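You operate a simulated robot arm through the tools that you are given. There is no shell and no other tool.

The job below is to be done with a simulated robot arm. You get a single attempt, and the scene is never put back.

Task
Strap the stub with the orange band down on the trolley.
Fine: brake on first; stub in the cradle's vee, strap end in its keeper, buckle shut till the tell-tale is green.

It is judged by the outcome, as a careful person would: the job done as asked, and still so three seconds after it is handed in. It fails if anything else is knocked over, pushed out of place, dropped, spilled or broken.

Robot
A 6-joint arm with a two-finger parallel gripper, fixed in place. Base frame: the origin is at the foot of the arm, x ahead of it, y to its left, z up. Lengths are in m, angles in rad, forces in N, time in s.
Its first joint turns from -2.897 to 2.897 rad. Payload 3.91 kg.
Tool frame: the origin (TCP) lies between the finger pads and is the grasp point; the fingertips stand 0.03 m ahead of it; z points along the fingers, y is the line along which they close. Largest opening 0.11 m; finger width 0.02, thickness 0.01; the body of the gripper, 0.048 by 0.112 m, starts 0.055 m behind the TCP.
Orientation is that of the tool frame in the base frame, as [roll, pitch, yaw] about the fixed x, y, z axes, in that order (R = Rz(yaw) Ry(pitch) Rx(roll)). With the fingers straight down and closing along the base's y, the tool's x points along the base's -x, its y along +y and its z along -z.

Tools
- The arm moves only by the tool apply_moves. Its argument "steps" is a list of rows, each a list of 3 entries, a list of its own where there are three numbers: the turn, a rotation vector about the base's x, y, z in units of 4 degrees (1.0 is 4 degrees), then the shift along the base's x, y, z in units of 30 mm (1.0 is 30 mm), then the gripper command, from -1 (fully open) to 1 (shut), values between in proportion. In form: [[[wx, wy, wz], [tx, ty, tz], gripper], ...]. A call has 1 to 20 rows; each row shifts and turns the commanded pose from where the row before left it. A call with a number of a shift or a turn outside -1 to 1 is refused whole. A row lasts 0.2 s, in which the tool goes at most 0.05 m and 0.15 rad; a call with a longer step from one row to the next is refused whole, and so is a gripper value outside its range. Where a pose cannot be reached the arm comes as near as it can. A force on the tool above 60 N (or 10 N above the force at the start of the call, whichever is more), or a blocked arm, ends the call early, and 0.2 s more pass. Each finger travels about 0.108 m/s and halts on what it meets, pressing with about 28 N; the grip force reading is that of the motor and also rises with nothing between the fingers. The clock runs only during rows and for 0.2 s after the last one: add rows that do not move to give the fingers time. It gives the time, the measured TCP pose, the force on the tool (base axes), the opening and the grip force at its end, in the units of the frame above (readings bear some noise), with the torque about the TCP (base axes, N m) and any sound that the robot's microphone picked up.
- Cameras (640 x 400 px; columns grow to the right, rows downward): "scene" is fixed at [0.3994, 0.4996, 1.525]; the picture's right is [-0.92, -0.38, 0.00], its down [-0.34, 0.82, -0.46] and it looks along [0.18, -0.43, -0.89] (base axes); focal length 214 px, centre (320, 200). "wrist" rides on the gripper at [0.072, 0.017, -0.103] in the tool frame; the picture's right is [-0.23, 0.97, 0.00], its down [-0.76, -0.18, -0.62] and it looks along [-0.61, -0.14, 0.78] (tool axes); focal length 222 px, centre (320, 200).
- camera(camera): a new picture of that camera. No time passes.
- probe_pixels(camera, pixels): for up to 12 pixels [column, row] of the newest picture of that camera ("zoom" is the newest enlarged one), the place [x, y, z] in the base frame of the surface seen there, good to about 0.003 m. No time passes.
- inspect(camera, box): a new picture of the part [left, top, right, bottom] of that camera's present view, enlarged. No time passes.
- finish_job(): hands the job in; it is judged then, once.

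Open the gripper and draw the arm clear of the work before you hand the job in, unless the task says otherwise.

The tools are called after "Request:" as name(argument=value, ...) on one line, values as JSON. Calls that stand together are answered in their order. apply_moves: Moves the arm, as the interface text tells. Its arguments: {"type":"object","properties":{"steps":{"type":"array","items":{"type":"array"}}},"required":["steps"]} The other tools are called the same way: camera (camera) takes a picture; probe_pixels (camera, pixels) gives the place of the surface under pixels of a picture; inspect (camera, box) takes an enlarged picture of a part of a camera's view; finish_job () hands the job in.

At the start:

```text
time: 0.0
tcp_pos: [0.6849, -0.1059, 1.1658]
tcp_rot: [3.141, 0.001, 3.139]
force: [-0.2, 0.5, 0.3]
torque: [0.02, 0.0, 0.01]
finger_gap: 0.1099
grip_force: 0.0
```

scene: 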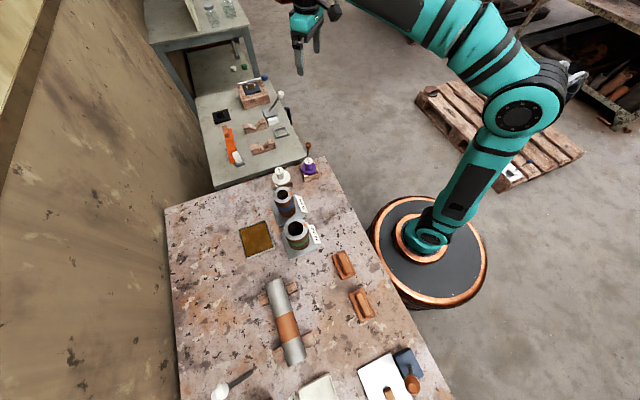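
wrist: 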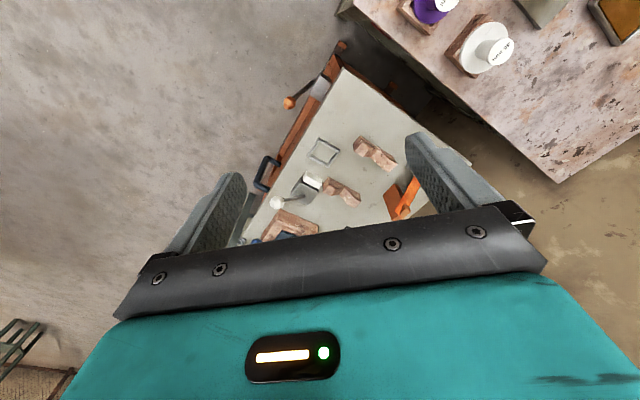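

The scene shows a bench with a stub carrying an orange band near (285,320) and a trolley near (245,130). I take enlarged views of both first.

Request:
inspect(camera="scene", box=[180, 60, 340, 190])

Request:
inspect(camera="scene", box=[160, 150, 440, 400])

Request:
inspect(camera="wrist", box=[220, 30, 480, 250])

```text
3.08 times, centred on (260, 125) of scene
```

zoom: 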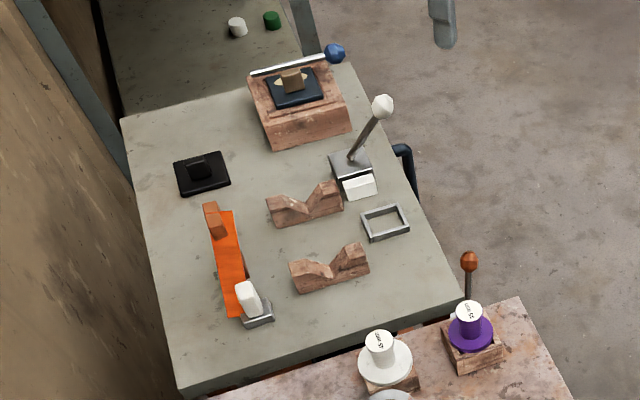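

```text
1.60 times, centred on (300, 275) of scene
```

zoom: 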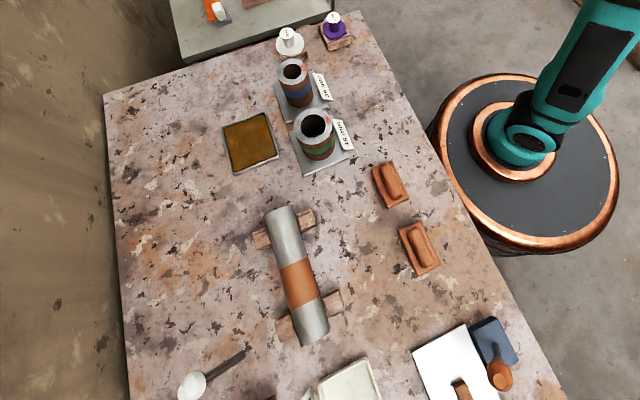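

```text
1.82 times, centred on (350, 140) of wrist
```

zoom: 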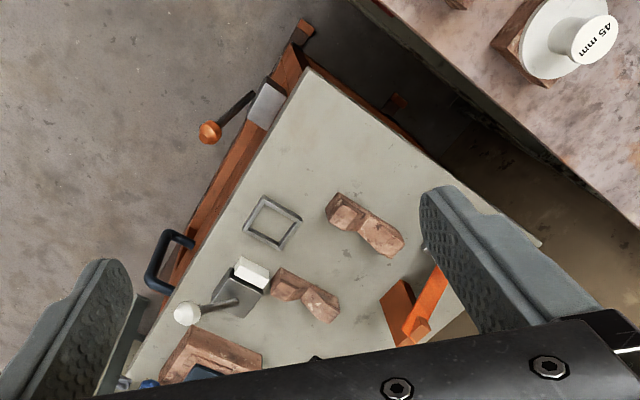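

I take a closer zoom of the trolley area and then probe its features.

Request:
inspect(camera="scene", box=[200, 70, 320, 180])

```text
3.64 times, centred on (260, 125) of scene
```

zoom: 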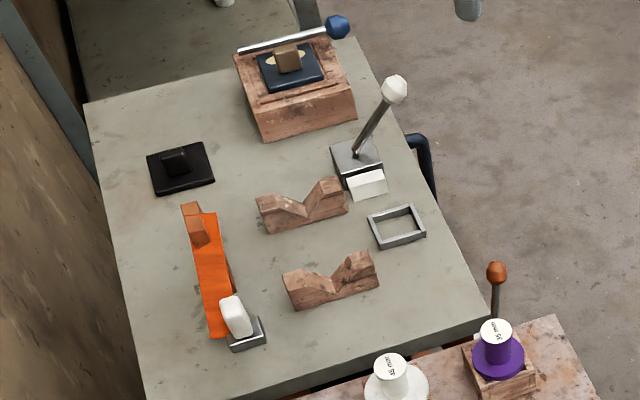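

The trolley bed has two vee blocks, an orange strap at left, a grey frame (keeper) and a white-ball lever with a white block (buckle/tell-tale?), plus the orange-ball lever by the edge (brake?). I probe their positions.

Request:
probe_pixels(camera="zoom", pixels=[[192, 210], [198, 238], [212, 270], [218, 330], [235, 300], [235, 320], [248, 340], [396, 88], [356, 155], [350, 178], [368, 188], [395, 225]])

Request:
probe_pixels(camera="zoom", pixels=[[265, 198], [290, 215], [308, 208], [328, 185], [290, 275], [320, 290], [338, 280], [360, 262], [497, 270], [495, 310], [425, 160], [120, 200]])

Request:
probe_pixels(camera="zoom", pixels=[[370, 225], [410, 208], [424, 238], [380, 248], [395, 228], [290, 100], [288, 60], [337, 27], [180, 165], [175, 160], [90, 103], [480, 305]])

```text
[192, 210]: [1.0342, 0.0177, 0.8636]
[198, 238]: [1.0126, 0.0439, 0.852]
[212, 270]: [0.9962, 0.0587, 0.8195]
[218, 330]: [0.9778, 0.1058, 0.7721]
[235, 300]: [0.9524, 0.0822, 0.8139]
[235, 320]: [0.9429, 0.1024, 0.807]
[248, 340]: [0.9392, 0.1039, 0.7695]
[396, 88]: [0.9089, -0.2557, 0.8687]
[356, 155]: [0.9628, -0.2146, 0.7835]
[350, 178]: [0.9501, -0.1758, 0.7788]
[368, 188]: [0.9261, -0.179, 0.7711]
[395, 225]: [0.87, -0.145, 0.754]
```

```text
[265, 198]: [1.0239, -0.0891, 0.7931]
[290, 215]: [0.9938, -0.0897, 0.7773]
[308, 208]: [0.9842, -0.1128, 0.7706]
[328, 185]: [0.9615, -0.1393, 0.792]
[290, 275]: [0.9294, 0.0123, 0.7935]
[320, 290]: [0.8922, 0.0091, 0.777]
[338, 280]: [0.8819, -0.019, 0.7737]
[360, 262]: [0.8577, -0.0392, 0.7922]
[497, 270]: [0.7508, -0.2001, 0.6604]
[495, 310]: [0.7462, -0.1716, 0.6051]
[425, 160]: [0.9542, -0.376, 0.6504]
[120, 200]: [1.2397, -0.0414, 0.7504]
```

```text
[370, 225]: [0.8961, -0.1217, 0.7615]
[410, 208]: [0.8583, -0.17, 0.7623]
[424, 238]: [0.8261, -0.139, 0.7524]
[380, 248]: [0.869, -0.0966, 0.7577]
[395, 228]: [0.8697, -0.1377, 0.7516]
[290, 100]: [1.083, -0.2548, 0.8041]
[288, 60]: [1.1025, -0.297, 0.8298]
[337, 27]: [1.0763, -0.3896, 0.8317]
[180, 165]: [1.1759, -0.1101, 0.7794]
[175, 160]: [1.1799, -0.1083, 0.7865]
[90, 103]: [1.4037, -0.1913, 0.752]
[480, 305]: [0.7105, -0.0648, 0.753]
```

Now I probe the stub, its resting blocks and the bench around it.

Request:
inspect(camera="scene", box=[230, 250, 350, 380])

```text
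3.08 times, centred on (290, 315) of scene
```

zoom: 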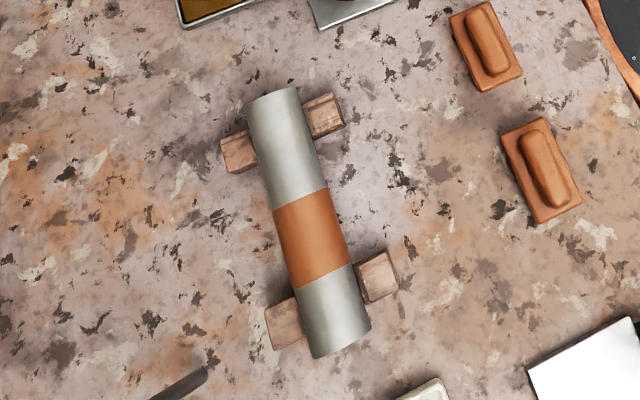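

The stub lies on two blocks with its top end at zoom (272,97) and bottom end at (335,345). I probe along its crest and edges.

Request:
probe_pixels(camera="zoom", pixels=[[272, 97], [288, 150], [300, 200], [312, 240], [324, 285], [335, 335], [280, 240], [340, 235], [238, 150], [325, 112], [285, 325], [376, 275]])

Request:
probe_pixels(camera="zoom", pixels=[[200, 250], [420, 250], [450, 350], [262, 94], [297, 90], [315, 352], [368, 330], [273, 208], [326, 190], [299, 286], [352, 264], [320, 357]])

```text
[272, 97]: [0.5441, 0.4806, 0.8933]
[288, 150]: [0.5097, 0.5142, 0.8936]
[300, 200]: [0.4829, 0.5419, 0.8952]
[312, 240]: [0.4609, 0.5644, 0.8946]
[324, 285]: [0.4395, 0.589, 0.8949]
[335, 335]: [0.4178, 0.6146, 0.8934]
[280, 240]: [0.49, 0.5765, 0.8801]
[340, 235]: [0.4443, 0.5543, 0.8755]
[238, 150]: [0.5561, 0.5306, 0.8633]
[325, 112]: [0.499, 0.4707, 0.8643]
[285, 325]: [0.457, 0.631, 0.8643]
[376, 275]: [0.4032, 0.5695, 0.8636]
```

```text
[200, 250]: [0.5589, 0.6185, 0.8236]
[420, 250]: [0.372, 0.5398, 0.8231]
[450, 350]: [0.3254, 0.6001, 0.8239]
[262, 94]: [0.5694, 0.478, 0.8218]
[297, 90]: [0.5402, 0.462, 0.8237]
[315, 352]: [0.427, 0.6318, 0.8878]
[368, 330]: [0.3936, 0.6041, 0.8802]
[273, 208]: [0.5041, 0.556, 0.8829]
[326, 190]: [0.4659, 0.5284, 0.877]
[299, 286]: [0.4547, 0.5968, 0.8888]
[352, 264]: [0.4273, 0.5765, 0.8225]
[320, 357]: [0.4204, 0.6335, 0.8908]
```

The stub is about 0.19 m long and 0.055 m across, with its crest at z 0.895 and the bench at 0.823. Before touching anything I lower the arm over the trolley's near side to view its parts closely.

Request:
apply_moves(steps=[[[0, 0, 0], [0.2, 0.3, -1], -1], [[0, 0, 0], [0.2, 0.3, -1], -1], [[0, 0, 0], [0.2, 0.3, -1], -1], [[0, 0, 0], [0.2, 0.3, -1], -1], [[0, 0, 0], [0, 0.3, -0.8], -1], [[0, 0, 0], [0, 0, 0], -1]])

Request:
camera(camera="wrist")

Request:
camera(camera="scene")

```text
time: 1.4
tcp_pos: [0.709, -0.0604, 1.0221]
tcp_rot: [3.141, 0.0, 3.14]
force: [0.1, -0.4, 0.3]
torque: [0.03, 0.01, 0.01]
finger_gap: 0.1101
grip_force: 0.0
```

```text
taken
```

wrist: 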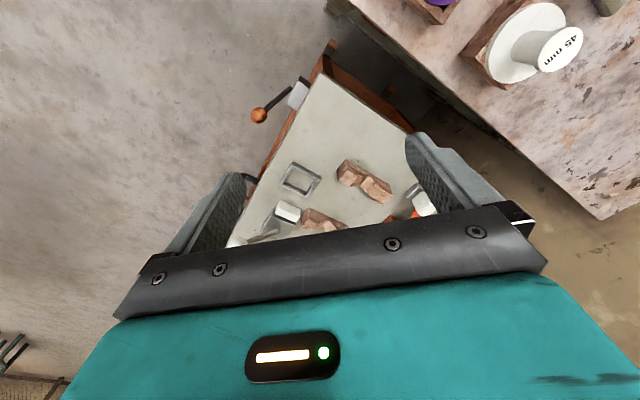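

```text
taken
```

scene: 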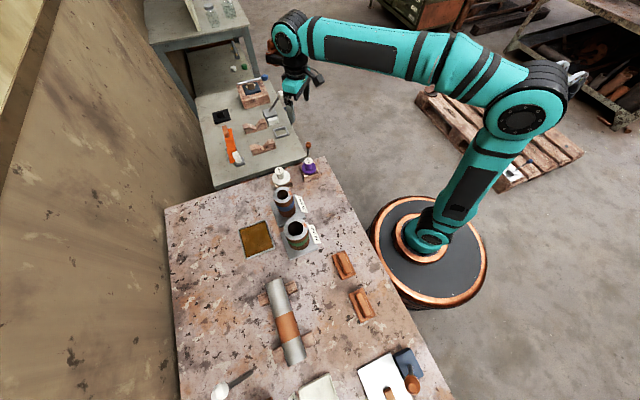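

The wrist view shows the orange-ball lever at (260,115) on a grey bracket at (298,92) on the trolley's side rail. I zoom on that and on the bed parts visible from here.

Request:
inspect(camera="wrist", box=[230, 30, 360, 140])

Request:
inspect(camera="wrist", box=[230, 140, 450, 260])

Request:
inspect(camera="scene", box=[250, 120, 350, 200])

```text
3.64 times, centred on (295, 85) of wrist
```

zoom: 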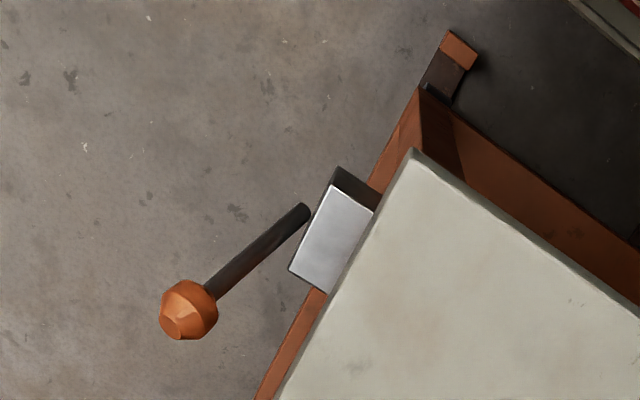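

```text
2.91 times, centred on (340, 200) of wrist
```

zoom: 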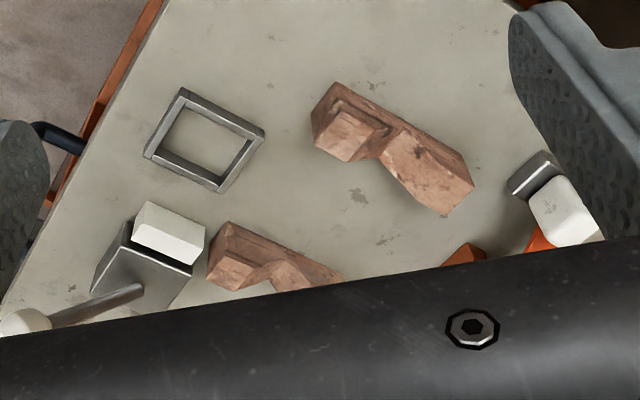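

```text
5.00 times, centred on (300, 160) of scene
```

zoom: 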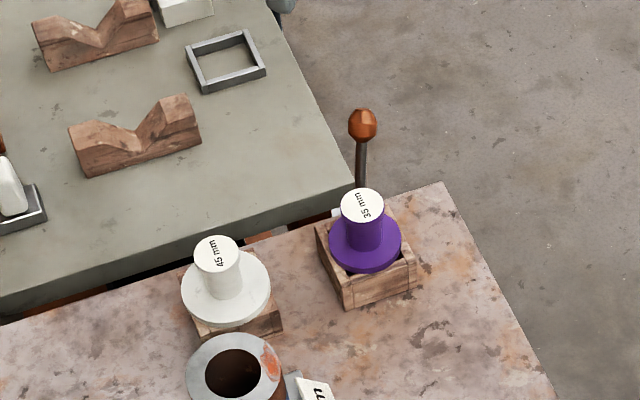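

I probe the brake lever's ball, its stem and its bracket through the wrist camera.

Request:
inspect(camera="wrist", box=[230, 30, 360, 140])

Request:
probe_pixels(camera="zoom", pixels=[[188, 308], [172, 325], [215, 285], [250, 253], [285, 225], [305, 210], [335, 240], [340, 185], [300, 270], [460, 50], [445, 75], [420, 100]])

Request:
probe_pixels(camera="zoom", pixels=[[410, 155], [340, 285], [395, 165], [290, 340], [330, 195], [365, 205], [325, 290], [600, 260], [620, 310], [520, 170], [350, 175], [380, 190]])

```text
3.64 times, centred on (295, 85) of wrist
```

zoom: 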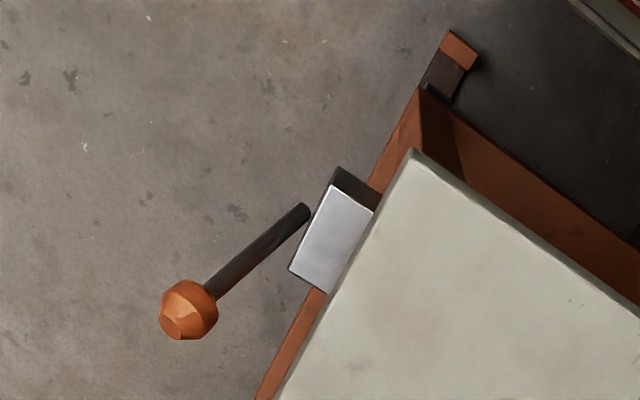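

```text
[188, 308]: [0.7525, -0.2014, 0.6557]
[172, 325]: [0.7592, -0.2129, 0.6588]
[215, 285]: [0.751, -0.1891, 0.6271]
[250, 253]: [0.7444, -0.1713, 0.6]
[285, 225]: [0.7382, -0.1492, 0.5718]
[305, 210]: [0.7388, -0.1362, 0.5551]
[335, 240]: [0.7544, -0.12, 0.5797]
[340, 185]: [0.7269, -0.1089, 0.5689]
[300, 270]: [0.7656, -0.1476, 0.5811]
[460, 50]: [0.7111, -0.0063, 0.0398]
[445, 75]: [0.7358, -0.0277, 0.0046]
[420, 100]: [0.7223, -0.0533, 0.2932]
```

```text
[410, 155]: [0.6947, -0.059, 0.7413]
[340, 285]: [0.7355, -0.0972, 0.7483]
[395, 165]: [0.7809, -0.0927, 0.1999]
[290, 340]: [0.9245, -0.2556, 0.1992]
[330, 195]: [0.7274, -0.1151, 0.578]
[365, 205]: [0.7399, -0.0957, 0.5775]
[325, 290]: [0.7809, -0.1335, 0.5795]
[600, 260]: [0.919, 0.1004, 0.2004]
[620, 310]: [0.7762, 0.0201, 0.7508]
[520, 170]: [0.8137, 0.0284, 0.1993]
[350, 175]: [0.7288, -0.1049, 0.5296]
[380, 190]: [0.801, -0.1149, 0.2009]
```

The lever's stem runs from about (0.739,-0.136,0.555) up and outward to the ball at (0.753,-0.203,0.656). The gripper blocks the far view in this yaw, so I turn the tool about the vertical to bring the camera to the far side.

Request:
apply_moves(steps=[[[0, 0, 1], [0, 0, 0], -1], [[0, 0, 1], [0, 0, 0], -1], [[0, 0, 1], [0, 0, 0], -1], [[0, 0, 1], [0, 0, 0], -1], [[0, 0, 1], [0, 0, 0], -1], [[0, 0, 1], [0, 0, 0], -1], [[0, 0, 1], [0, 0, 0], -1], [[0, 0, 1], [0, 0, 0], -1], [[0, 0, 1], [0, 0, 0], -1], [[0, 0, 1], [0, 0, 0], -1], [[0, 0, 1], [0, 0, 0], -1], [[0, 0, 1], [0, 0, 0], -1], [[0, 0, 1], [0, 0, 0], -1], [[0, 0, 1], [0, 0, 0], -1], [[0, 0, 1], [0, 0, 0], -1], [[0, 0, 1], [0, 0, 0], -1], [[0, 0, 1], [0, 0, 0], -1]])

Request:
camera(camera="wrist")

```text
time: 5.0
tcp_pos: [0.7092, -0.0604, 1.0229]
tcp_rot: [3.141, 0.0, -1.953]
force: [-1.0, -1.4, -1.0]
torque: [-0.02, -0.02, -0.03]
finger_gap: 0.11
grip_force: 0.0
```

```text
taken
```

wrist: 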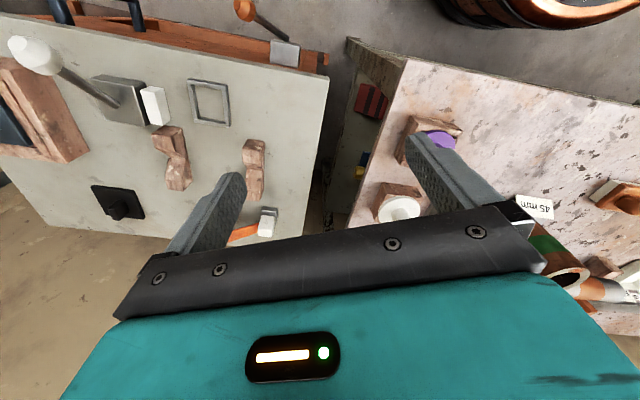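

The view is now better but still partly covered by the gripper. I continue the turn another 64°.

Request:
apply_moves(steps=[[[0, 0, 1], [0, 0, 0], -1], [[0, 0, 1], [0, 0, 0], -1], [[0, 0, 1], [0, 0, 0], -1], [[0, 0, 1], [0, 0, 0], -1], [[0, 0, 1], [0, 0, 0], -1], [[0, 0, 1], [0, 0, 0], -1], [[0, 0, 1], [0, 0, 0], -1], [[0, 0, 1], [0, 0, 0], -1], [[0, 0, 1], [0, 0, 0], -1], [[0, 0, 1], [0, 0, 0], -1], [[0, 0, 1], [0, 0, 0], -1], [[0, 0, 1], [0, 0, 0], -1], [[0, 0, 1], [0, 0, 0], -1], [[0, 0, 1], [0, 0, 0], -1], [[0, 0, 1], [0, 0, 0], -1], [[0, 0, 1], [0, 0, 0], -1]])

Request:
camera(camera="wrist")

```text
time: 8.4
tcp_pos: [0.7088, -0.0593, 1.0217]
tcp_rot: [-3.141, 0.002, -0.837]
force: [-0.2, -0.1, -0.5]
torque: [0.02, 0.02, 0.0]
finger_gap: 0.1101
grip_force: 0.0
```

```text
taken
```

wrist: 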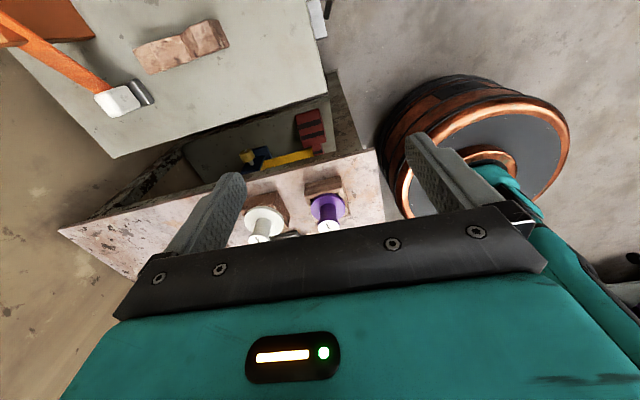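

The camera now faces back to the base. I tilt the fingers forward (about 40°) and shift over the trolley so that the camera looks straight down at the strap side.

Request:
apply_moves(steps=[[[-0.744, -0.668, 0], [0.37, 0.47, 0.1], -1], [[-0.744, -0.668, 0], [0.37, 0.47, 0.1], -1], [[-0.744, -0.668, 0], [0.37, 0.47, 0.1], -1], [[-0.744, -0.668, 0], [0.37, 0.47, 0.1], -1], [[-0.744, -0.668, 0], [0.37, 0.47, 0.1], -1], [[-0.744, -0.668, 0], [0.37, 0.47, 0.1], -1], [[-0.744, -0.668, 0], [0.37, 0.47, 0.1], -1], [[-0.744, -0.668, 0], [0.37, 0.47, 0.1], -1], [[-0.744, -0.668, 0], [0.37, 0.47, 0.1], -1], [[-0.744, -0.668, 0], [0.37, 0.47, 0.1], -1], [[0, 0, 0], [0, 0, 0], -1]])

Request:
camera(camera="wrist")

```text
time: 10.8
tcp_pos: [0.8192, 0.0805, 1.0524]
tcp_rot: [3.14, -0.699, -0.837]
force: [-0.9, 0.3, -0.3]
torque: [-0.04, 0.0, 0.02]
finger_gap: 0.11
grip_force: 0.1
```

```text
taken
```

wrist: 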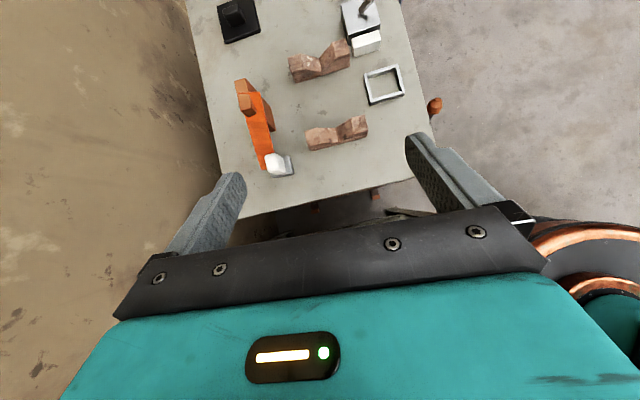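

Now the trolley bed is seen from above: strap at (258,120), vee blocks at (320,62) and (337,133), frame at (384,85), lever base at (362,20). I zoom in on each.

Request:
inspect(camera="wrist", box=[220, 60, 320, 200])

Request:
inspect(camera="wrist", box=[280, 0, 460, 120])

```text
2.86 times, centred on (270, 130) of wrist
```

zoom: 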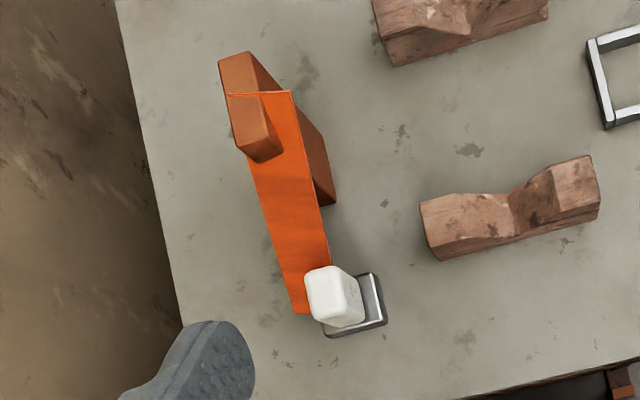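

```text
3.33 times, centred on (370, 60) of wrist
```

zoom: 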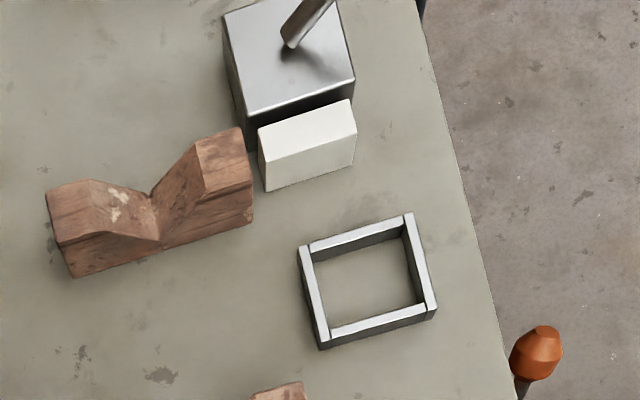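

The orange strip rises to a brown piece at its far end and has a white block on a grey piece at the near end. I probe points on them.

Request:
inspect(camera="wrist", box=[220, 70, 310, 190])

Request:
probe_pixels(camera="zoom", pixels=[[225, 50], [235, 70], [205, 80], [235, 125], [260, 155], [280, 110], [270, 170], [290, 230], [300, 290], [335, 175], [320, 130], [345, 195]])

Request:
probe_pixels(camera="zoom", pixels=[[320, 275], [345, 300], [365, 310], [385, 285], [400, 320], [340, 335], [310, 315], [255, 90], [295, 85], [330, 250], [240, 100], [360, 270]])

```text
3.33 times, centred on (265, 130) of wrist
```

zoom: 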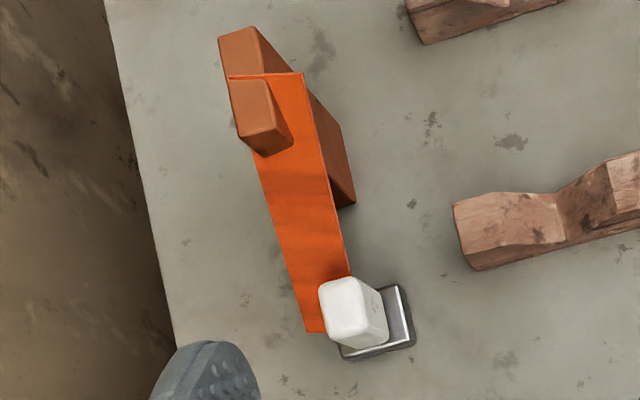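

```text
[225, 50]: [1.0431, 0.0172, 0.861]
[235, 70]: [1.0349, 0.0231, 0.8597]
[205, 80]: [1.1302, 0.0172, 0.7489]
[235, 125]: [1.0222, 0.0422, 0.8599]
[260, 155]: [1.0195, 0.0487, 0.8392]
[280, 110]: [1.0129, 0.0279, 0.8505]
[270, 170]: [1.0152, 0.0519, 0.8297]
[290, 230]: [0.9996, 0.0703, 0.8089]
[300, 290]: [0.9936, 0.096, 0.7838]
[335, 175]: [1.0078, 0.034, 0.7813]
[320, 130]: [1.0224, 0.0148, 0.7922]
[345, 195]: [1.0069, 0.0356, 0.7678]
```

```text
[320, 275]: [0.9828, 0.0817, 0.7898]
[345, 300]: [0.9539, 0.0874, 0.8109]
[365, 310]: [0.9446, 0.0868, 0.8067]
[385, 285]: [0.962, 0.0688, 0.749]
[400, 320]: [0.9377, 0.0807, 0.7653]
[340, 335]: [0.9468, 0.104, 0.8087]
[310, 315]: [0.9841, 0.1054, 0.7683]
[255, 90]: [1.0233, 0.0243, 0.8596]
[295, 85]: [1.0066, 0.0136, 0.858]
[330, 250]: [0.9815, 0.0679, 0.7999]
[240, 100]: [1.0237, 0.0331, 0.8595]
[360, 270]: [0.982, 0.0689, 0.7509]
```

The strap and its holder need a closer view. I move the camera nearer, staying above z 0.92 with the fingertips.

Request:
apply_moves(steps=[[[-0.744, -0.668, 0], [0.1, -0.2, -0.4], -1], [[-0.744, -0.668, 0], [0.1, -0.2, -0.4], -1], [[-0.744, -0.668, 0], [0.1, -0.2, -0.4], -1], [[-0.744, -0.668, 0], [0.1, -0.2, -0.4], -1], [[-0.744, -0.668, 0], [0.1, -0.2, -0.4], -1], [[0, 0, 0], [0, 0, 0], -1]])

Request:
camera(camera="wrist")

```text
time: 12.2
tcp_pos: [0.8355, 0.0516, 0.992]
tcp_rot: [3.137, -1.048, -0.834]
force: [0.5, 0.8, -0.3]
torque: [0.0, 0.01, -0.01]
finger_gap: 0.11
grip_force: 0.0
```

```text
taken
```

wrist: 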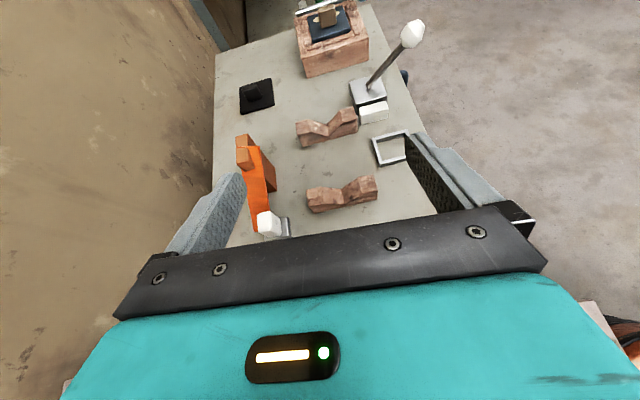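

Request:
inspect(camera="wrist", box=[215, 120, 305, 245])

Request:
inspect(camera="wrist", box=[290, 10, 440, 170])

```text
3.20 times, centred on (260, 182) of wrist
```

zoom: 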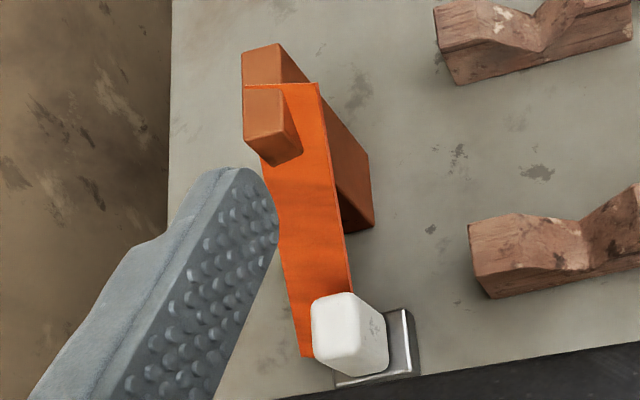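

```text
2.50 times, centred on (365, 90) of wrist
```

zoom: 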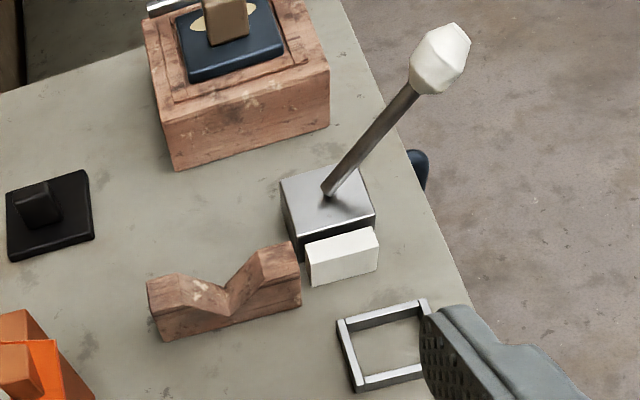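

I want the trolley's edges and the brake lever's plane of motion. I probe the bed's right edge and the lever in the scene view.

Request:
inspect(camera="scene", box=[230, 90, 350, 190])

```text
4.00 times, centred on (290, 140) of scene
```

zoom: 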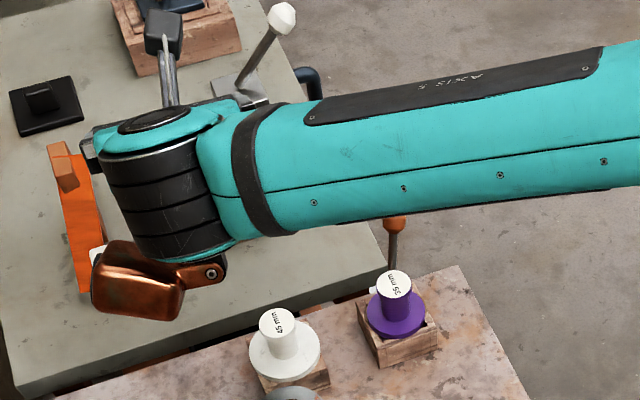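

The arm covers the view from the scene camera. I raise and move to the trolley's right side, turning the tool toward the brake lever.

Request:
apply_moves(steps=[[[0, 0, 0], [-0.3, 0, 0.9], -1], [[0, 0, 1], [-0.55, -0.9, 0.2], -1], [[0, 0, 1], [-0.55, -0.9, 0.2], -1], [[0, 0, 1], [-0.55, -0.9, 0.2], -1], [[0, 0, 1], [-0.55, -0.9, 0.2], -1], [[0, 0, 1], [-0.55, -0.9, 0.2], -1], [[0, 0, 1], [-0.55, -0.9, 0.2], -1], [[0, 0, 1], [-0.55, -0.9, 0.2], -1], [[0, 0, 1], [-0.55, -0.9, 0], -1], [[0, 0, 1], [-0.55, -0.9, 0], -1], [[0, 0, 1], [-0.55, -0.9, 0], -1], [[0, 0, 1], [-0.55, -0.9, 0], -1], [[0, 0, 1], [-0.55, -0.9, 0], -1], [[0, 0, 1], [0, 0, 0], -1], [[0, 0, 1], [0, 0, 0], -1], [[0, 0, 0], [0, 0, 0], -1]])

Request:
camera(camera="wrist")

Request:
camera(camera="scene")

```text
time: 15.6
tcp_pos: [0.6942, -0.1652, 1.0624]
tcp_rot: [3.135, -1.046, -0.278]
force: [0.6, 0.5, 0.6]
torque: [0.01, -0.01, -0.02]
finger_gap: 0.1099
grip_force: 0.0
out of reach, approached as far as the arm can: row 10, 11, 12, 13, 14, 15
```

```text
taken
```

wrist: 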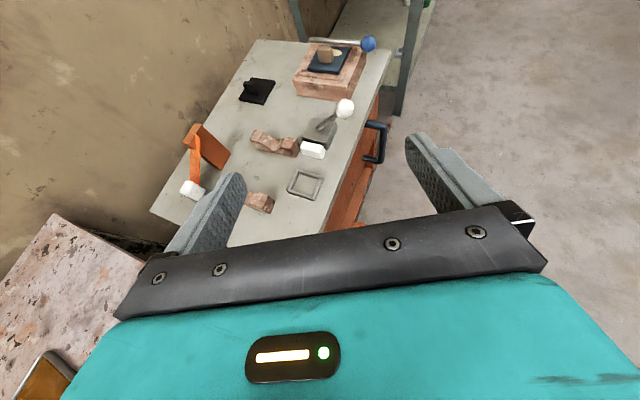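

```text
taken
```

scene: 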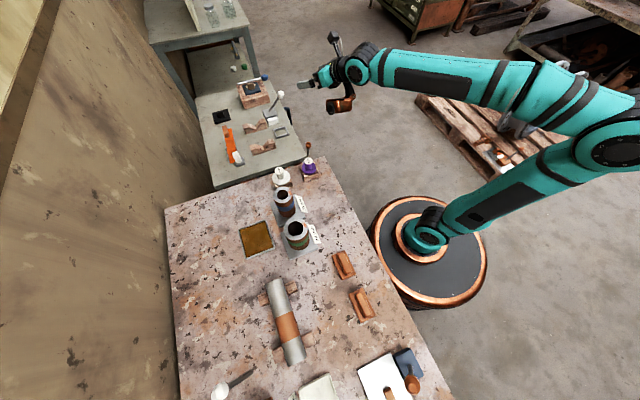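

The wrist reached a limit near yaw -0.28, so I go the other way: untilt the tool now, then turn back so the camera stands outside the trolley's right side.

Request:
apply_moves(steps=[[[0.275, 0.961, 0], [0, 0, 0], -1], [[0.275, 0.961, 0], [0, 0, 0], -1], [[0.275, 0.961, 0], [0, 0, 0], -1], [[0.275, 0.961, 0], [0, 0, 0], -1], [[0.275, 0.961, 0], [0, 0, 0], -1], [[0.275, 0.961, 0], [0, 0, 0], -1], [[0.275, 0.961, 0], [0, 0, 0], -1], [[0.275, 0.961, 0], [0, 0, 0], -1], [[0.275, 0.961, 0], [0, 0, 0], -1], [[0.275, 0.961, 0], [0, 0, 0], -1], [[0.275, 0.961, 0], [0, 0, 0], -1], [[0.275, 0.961, 0], [0, 0, 0], -1], [[0.275, 0.961, 0], [0, 0, 0], -1], [[0.275, 0.961, 0], [0, 0, 0], -1], [[0.275, 0.961, 0], [0, 0, 0], -1], [[0, 0, 0], [0, 0, 0], -1]])

```text
time: 19.0
tcp_pos: [0.7046, -0.1039, 1.0581]
tcp_rot: [3.134, -0.001, -0.288]
force: [-0.5, 0.5, -0.6]
torque: [0.0, -0.01, -0.01]
finger_gap: 0.1101
grip_force: 0.0
out of reach, approached as far as the arm can: row 2, 3, 4, 5, 6, 7, 8, 9, 10, 11, 12, 14, 15
```

The tool is vertical again at yaw -0.29. I turn it back about the vertical and shift to the right side of the trolley.

Request:
apply_moves(steps=[[[0, 0, -1], [0, -0.3, 0], -1], [[0, 0, -1], [0, -0.3, 0], -1], [[0, 0, -1], [0, -0.3, 0], -1], [[0, 0, -1], [0, -0.3, 0], -1], [[0, 0, -1], [0, -0.3, 0], -1], [[0, 0, -1], [0, -0.3, 0], -1], [[0, 0, -1], [0, -0.3, 0], -1], [[0, 0, -1], [0, -0.3, 0], -1], [[0, 0, -1], [0, -0.3, 0], -1], [[0, 0, -1], [0, -0.3, 0], -1], [[0, 0, -1], [0, -0.3, 0], -1], [[0, 0, -1], [0, -0.3, 0], -1], [[0, 0, -1], [0, -0.3, 0], -1], [[0, 0, -1], [0, -0.3, 0], -1], [[0, 0, -1], [0, -0.3, 0], -1], [[0, 0, -1], [0, -0.3, 0], -1], [[0, 0, -1], [0, -0.3, 0], -1], [[0, 0, -1], [0, -0.3, 0], -1], [[0, 0, -1], [0, 0, 0], -1], [[0, 0, -1], [0, 0, 0], -1]])

Request:
apply_moves(steps=[[[0, 0, -1], [0, 0, -0.5], -1], [[0, 0, -1], [0, 0, -0.5], -1], [[0, 0, -1], [0, 0, -0.5], -1], [[0, 0, -1], [0, 0, -0.5], -1], [[0, 0, -1], [0, 0, -0.5], -1], [[0, 0, -1], [0, 0, -0.5], -1], [[0, 0, -1], [0, 0, -0.5], -1], [[0, 0, -1], [0, 0, -0.5], -1], [[0, 0, 0], [0, 0, 0], -1]])

Request:
camera(camera="wrist")

```text
time: 23.2
tcp_pos: [0.7065, -0.2664, 1.0568]
tcp_rot: [3.137, -0.002, -1.676]
force: [0.5, -0.6, -0.2]
torque: [0.0, 0.0, 0.02]
finger_gap: 0.11
grip_force: 0.1
```

```text
time: 25.2
tcp_pos: [0.7071, -0.2652, 0.9379]
tcp_rot: [3.135, -0.002, -2.232]
force: [-0.1, 0.0, 0.1]
torque: [-0.03, 0.0, 0.05]
finger_gap: 0.1099
grip_force: 0.1
```

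```text
taken
```

wrist: 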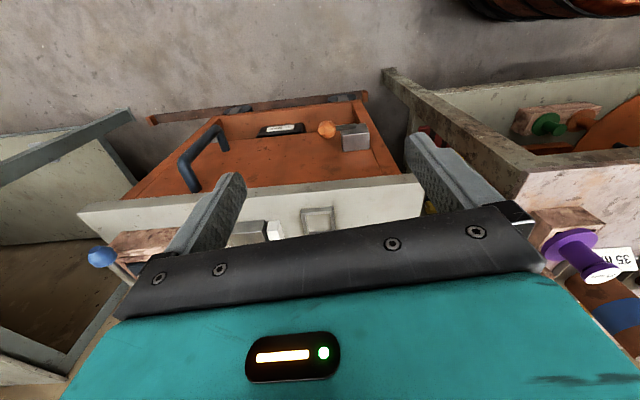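

Excellent: the trolley's side panel is visible, with the lever's ball at (326,130), bracket at (355,138) and a small label plate at (282,130). I zoom in on it.

Request:
inspect(camera="wrist", box=[240, 90, 400, 190])

Request:
inspect(camera="wrist", box=[250, 110, 310, 150])

```text
4.00 times, centred on (320, 140) of wrist
```

zoom: 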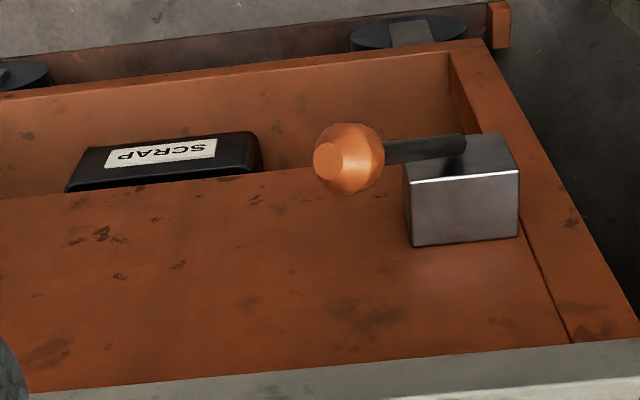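

```text
10.00 times, centred on (280, 130) of wrist
```

zoom: 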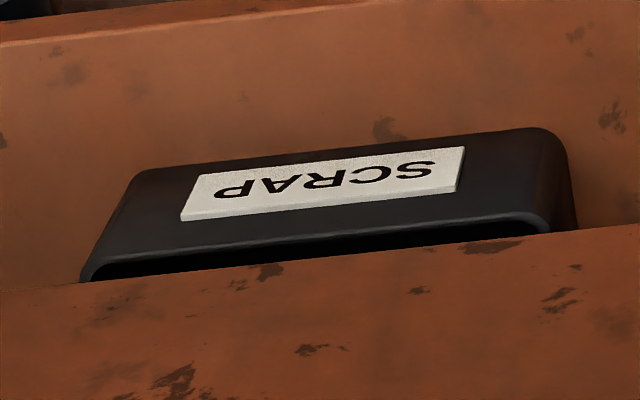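

I probe the lever's ball, its stem and the bracket from this side.

Request:
inspect(camera="wrist", box=[300, 105, 380, 160])

Request:
probe_pixels(camera="zoom", pixels=[[220, 215], [190, 215], [240, 180], [290, 195], [330, 190], [370, 185], [400, 182], [420, 200], [500, 200], [400, 250], [500, 240], [540, 340]])

Request:
probe_pixels(camera="wrist", pixels=[[100, 212], [200, 198], [300, 187], [400, 178], [421, 177], [150, 180], [250, 160], [200, 150], [190, 170], [225, 128], [365, 95], [150, 118]])

```text
7.27 times, centred on (340, 132) of wrist
```

zoom: 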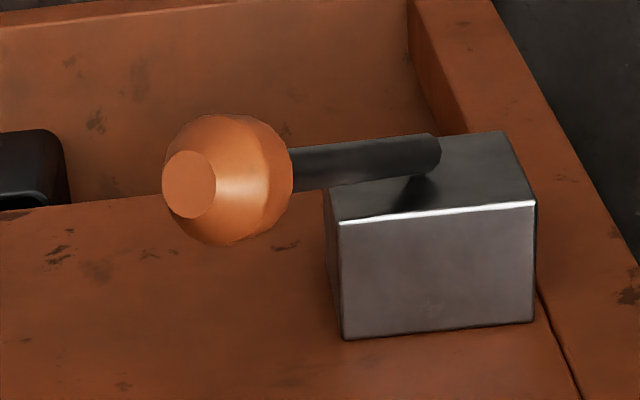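

```text
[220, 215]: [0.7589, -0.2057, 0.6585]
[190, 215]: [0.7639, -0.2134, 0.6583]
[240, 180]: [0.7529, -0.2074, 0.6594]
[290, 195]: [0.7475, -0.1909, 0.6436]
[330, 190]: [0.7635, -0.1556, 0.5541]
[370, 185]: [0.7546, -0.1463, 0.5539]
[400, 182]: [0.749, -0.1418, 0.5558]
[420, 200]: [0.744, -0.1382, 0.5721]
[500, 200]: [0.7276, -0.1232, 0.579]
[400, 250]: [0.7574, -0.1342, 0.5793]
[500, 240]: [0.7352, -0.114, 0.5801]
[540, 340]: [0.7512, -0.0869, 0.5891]
```

```text
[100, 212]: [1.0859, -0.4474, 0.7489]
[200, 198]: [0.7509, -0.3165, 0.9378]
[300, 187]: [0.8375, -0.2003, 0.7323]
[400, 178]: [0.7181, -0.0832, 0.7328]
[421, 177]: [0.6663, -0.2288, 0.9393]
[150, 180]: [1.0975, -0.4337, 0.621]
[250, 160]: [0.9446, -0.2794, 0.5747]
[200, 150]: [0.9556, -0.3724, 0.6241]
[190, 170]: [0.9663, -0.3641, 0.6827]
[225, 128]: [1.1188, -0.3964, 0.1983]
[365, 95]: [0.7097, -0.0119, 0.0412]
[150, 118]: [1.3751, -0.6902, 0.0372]
```

The trolley's edge runs along (0.707,-0.707); the brake ball's centre is about (0.758,-0.203,0.645), leaning away from the bench. I place the open gripper above the ball with its closing line along the trolley's edge.

Request:
apply_moves(steps=[[[0, 0, -0.9], [0.57, 0.69, 0], -1], [[0, 0, -0.88], [0.57, 0.69, 0], -1], [[0, 0, 0], [0.57, 0.69, -0.5], -1], [[0, 0, 0], [0, 0, -1], -1], [[0, 0, 0], [0, 0, -1], -1], [[0, 0, 0], [0, 0, -1], -1], [[0, 0, 0], [0, 0, -0.5], -1], [[0, 0, 0], [0, 0, 0], -1]])

Request:
camera(camera="wrist")

Request:
camera(camera="scene")

```text
time: 27.0
tcp_pos: [0.756, -0.204, 0.8186]
tcp_rot: [3.136, -0.001, -2.357]
force: [-0.2, 0.5, 0.7]
torque: [-0.01, 0.01, 0.02]
finger_gap: 0.11
grip_force: 0.0
```

```text
taken
```

wrist: 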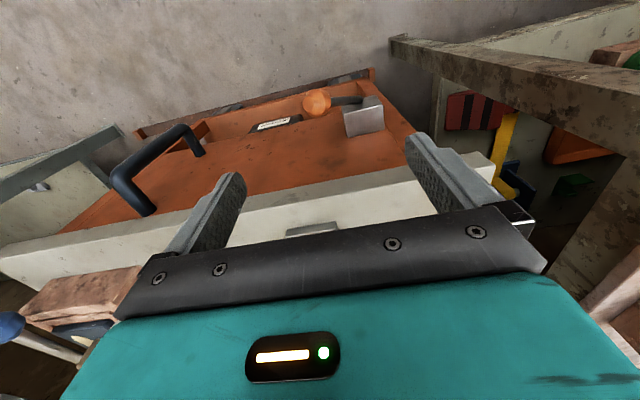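

```text
taken
```

scene: 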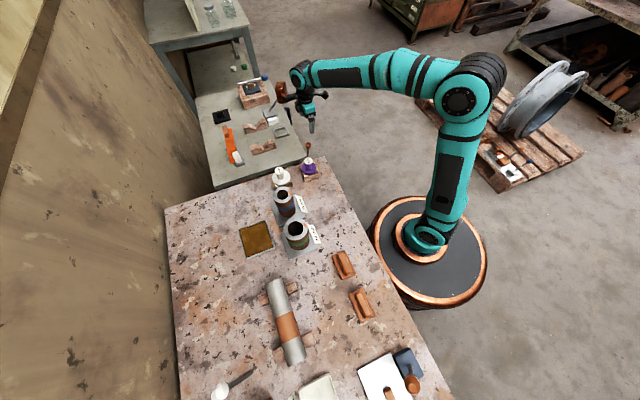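

The gripper hangs above the brake ball at scene (311,120). Before pushing along the edge toward the bench, I probe the bench's corner and the items near it for clearance.

Request:
inspect(camera="scene", box=[260, 100, 360, 200])

Request:
probe_pixels(camera="scene", pixels=[[326, 157], [335, 175], [345, 195], [300, 164], [270, 172], [310, 160], [310, 172], [318, 176], [302, 180], [309, 146], [312, 128], [280, 176]])

```text
4.00 times, centred on (310, 150) of scene
```

zoom: 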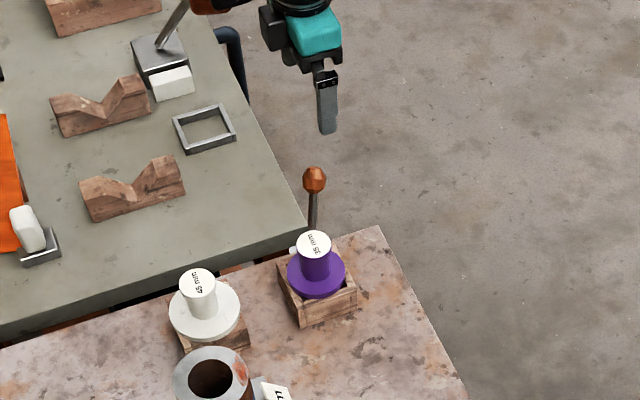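

```text
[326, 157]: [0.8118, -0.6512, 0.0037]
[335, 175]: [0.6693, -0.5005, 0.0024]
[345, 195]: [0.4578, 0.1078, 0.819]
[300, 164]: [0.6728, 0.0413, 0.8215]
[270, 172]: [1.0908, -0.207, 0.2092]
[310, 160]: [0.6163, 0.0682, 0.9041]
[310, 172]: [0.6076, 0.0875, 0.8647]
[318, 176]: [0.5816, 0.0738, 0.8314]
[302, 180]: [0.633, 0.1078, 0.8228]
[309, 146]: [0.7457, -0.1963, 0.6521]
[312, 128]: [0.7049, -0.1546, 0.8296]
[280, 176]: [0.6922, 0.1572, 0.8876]
```

Clearance is fine (bench corner is near (0.60,0.02)). I lower the open gripper so the fingers straddle the brake ball.

Request:
apply_moves(steps=[[[0, 0, 0], [0.07, 0.03, -0.9], -1], [[0, 0, 0], [0, 0, -0.9], -1], [[0, 0, 0], [0, 0, -0.9], -1], [[0, 0, 0], [0, 0, -0.9], -1], [[0, 0, 0], [0, 0, -0.9], -1], [[0, 0, 0], [0, 0, -0.9], -1], [[0, 0, 0], [0, 0, 0], -1]])

Request:
camera(camera="wrist")

Request:
inspect(camera="scene", box=[260, 100, 360, 200])

```text
time: 28.4
tcp_pos: [0.7604, -0.2027, 0.6734]
tcp_rot: [-3.13, 0.01, -2.358]
force: [-4.0, 0.9, 25.6]
torque: [0.56, -2.96, 0.04]
finger_gap: 0.1101
grip_force: 0.1
stopped in row 6: the force on the tool passed its limit at 83 N (the readings are from after the stop); the commanded pose is now the measured one
```

```text
taken
```

wrist: 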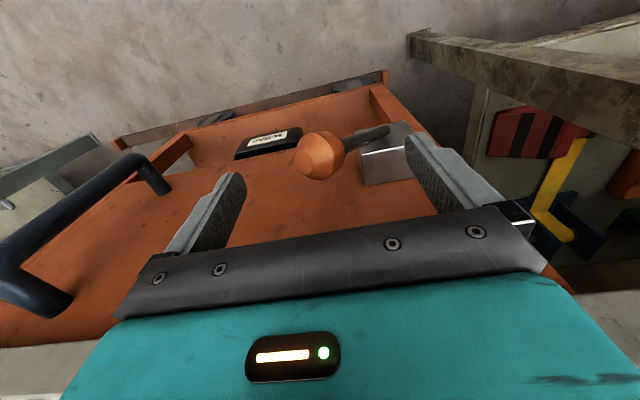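

```text
4.00 times, centred on (310, 150) of scene
```

zoom: 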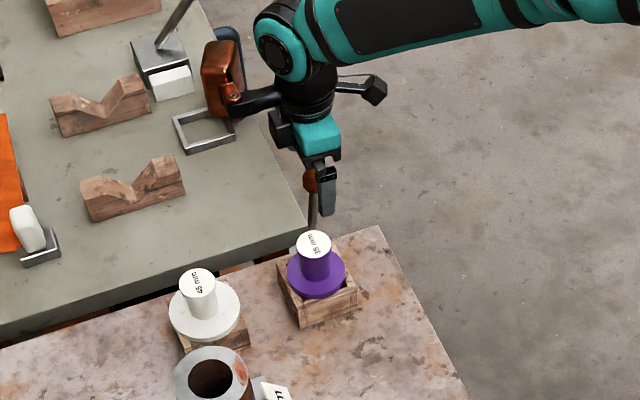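

The stop came from a copper-coloured wrist part touching the trolley bed (torque places the contact about 0.12 m ahead in x). I lift straight up at once.

Request:
apply_moves(steps=[[[0, 0, 0], [0, 0, 0.5], -1], [[0, 0, 0], [0, 0, 1], -1], [[0, 0, 0], [0, 0, 1], -1], [[0, 0, 0], [0, 0, 1], -1], [[0, 0, 0], [0, 0, 1], -1], [[0, 0, 0], [0, 0, 0], -1]])

Request:
inspect(camera="scene", box=[230, 90, 350, 190])

Request:
camera(camera="wrist")

```text
time: 29.8
tcp_pos: [0.7616, -0.2016, 0.8052]
tcp_rot: [-3.136, 0.007, -2.359]
force: [0.4, 0.1, 0.4]
torque: [0.0, 0.0, 0.02]
finger_gap: 0.1101
grip_force: 0.1
```

```text
4.00 times, centred on (290, 140) of scene
```

zoom: 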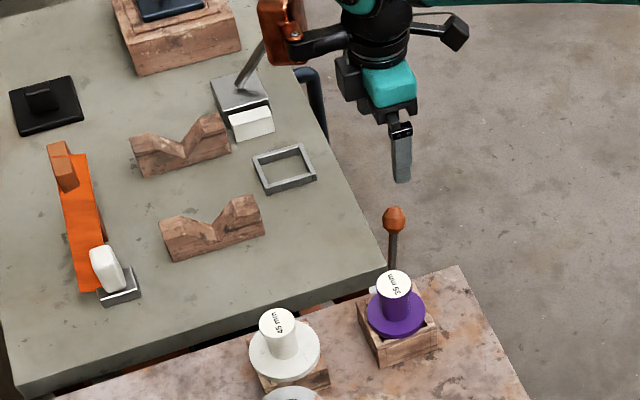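

```text
taken
```

wrist: 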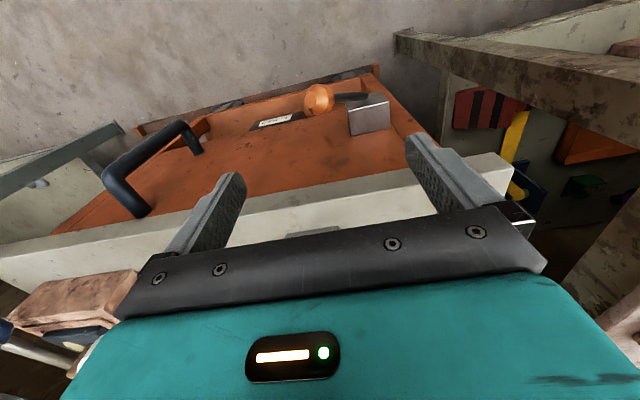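

Everything seems in place still. I measure the copper box that rides beside the gripper so that I can keep it clear from now on.

Request:
inspect(camera="scene", box=[270, 70, 360, 140])

Request:
probe_pixels(camera="scene", pixels=[[285, 92], [288, 98], [293, 102], [285, 104], [292, 96], [297, 100], [330, 98], [335, 97], [325, 95], [303, 100], [296, 90], [290, 90]])

```text
5.71 times, centred on (315, 105) of scene
```

zoom: 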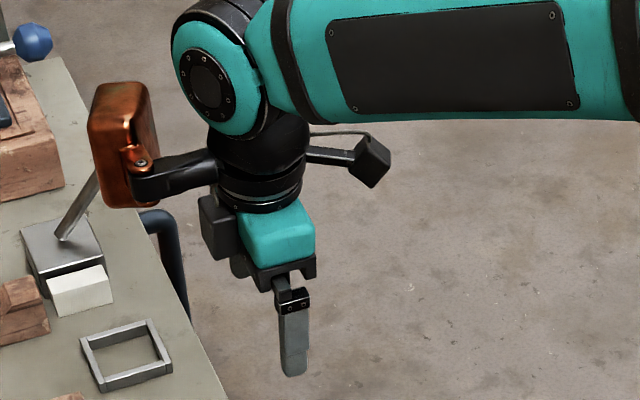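

```text
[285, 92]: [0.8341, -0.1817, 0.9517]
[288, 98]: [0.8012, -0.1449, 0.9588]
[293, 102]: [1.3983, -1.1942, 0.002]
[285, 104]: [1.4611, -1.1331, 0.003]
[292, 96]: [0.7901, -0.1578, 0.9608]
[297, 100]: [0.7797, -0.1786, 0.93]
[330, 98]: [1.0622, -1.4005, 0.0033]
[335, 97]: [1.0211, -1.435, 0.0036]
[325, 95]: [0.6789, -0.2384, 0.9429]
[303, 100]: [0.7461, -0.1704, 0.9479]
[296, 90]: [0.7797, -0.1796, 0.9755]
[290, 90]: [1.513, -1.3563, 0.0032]
```

I probe the copper box using the zoom picture's pixels.

Request:
probe_pixels(camera="zoom", pixels=[[110, 95], [95, 120], [110, 160], [110, 200], [135, 120], [140, 90], [150, 100], [138, 160], [155, 150], [180, 180], [375, 165], [300, 250]])

```text
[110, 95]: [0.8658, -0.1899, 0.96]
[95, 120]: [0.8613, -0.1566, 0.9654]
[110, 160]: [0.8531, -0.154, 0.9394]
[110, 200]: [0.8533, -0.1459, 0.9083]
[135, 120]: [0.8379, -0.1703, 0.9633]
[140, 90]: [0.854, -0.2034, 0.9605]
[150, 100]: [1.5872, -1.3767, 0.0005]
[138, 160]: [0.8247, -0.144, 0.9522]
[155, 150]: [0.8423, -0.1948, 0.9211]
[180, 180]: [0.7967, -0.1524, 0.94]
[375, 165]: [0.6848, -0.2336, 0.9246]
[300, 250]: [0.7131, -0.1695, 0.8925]
```

The copper box rides at tool x about -0.06…-0.11, about 0.08 m above the TCP. I tilt the fingers inward by 40° about the trolley's edge line so the box lifts clear of the bed, then check.

Request:
apply_moves(steps=[[[0.707, -0.707, 0], [-0.1, -0.1, 0.2], -1], [[0.707, -0.707, 0], [-0.1, -0.1, 0.2], -1], [[0.707, -0.707, 0], [0, 0, 0], -1], [[0.707, -0.707, 0], [0, 0, 0], -1], [[0.707, -0.707, 0], [0, 0, 0], -1], [[0.707, -0.707, 0], [0, 0, 0], -1], [[0.707, -0.707, 0], [0, 0, 0], -1], [[0.707, -0.707, 0], [0, 0, 0], -1], [[0.707, -0.707, 0], [0, 0, 0], -1], [[0.707, -0.707, 0], [0, 0, 0], -1], [[0, 0, 0], [0, 0, 0], -1]])

Request:
inspect(camera="scene", box=[240, 60, 360, 180])

Request:
camera(camera="wrist")

```text
time: 32.2
tcp_pos: [0.7548, -0.2084, 0.8174]
tcp_rot: [-3.136, 0.705, -2.359]
force: [0.2, -0.2, 0.3]
torque: [-0.05, 0.01, 0.01]
finger_gap: 0.1103
grip_force: 0.0
```

```text
3.33 times, centred on (300, 120) of scene
```

zoom: 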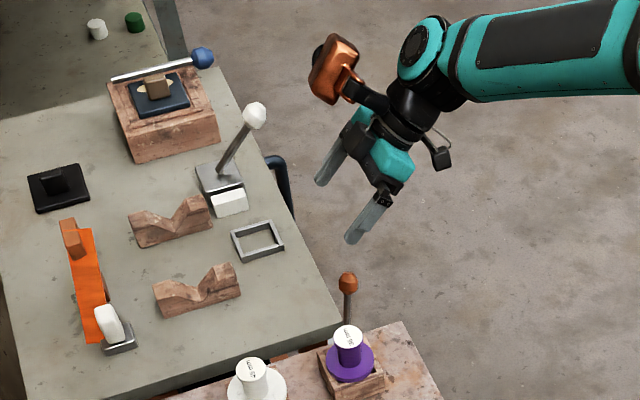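

```text
taken
```

wrist: 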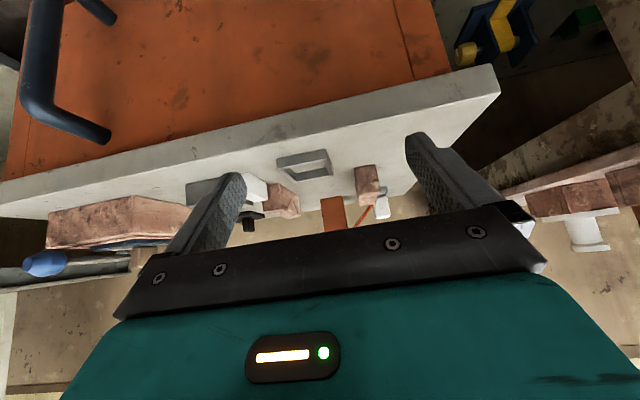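

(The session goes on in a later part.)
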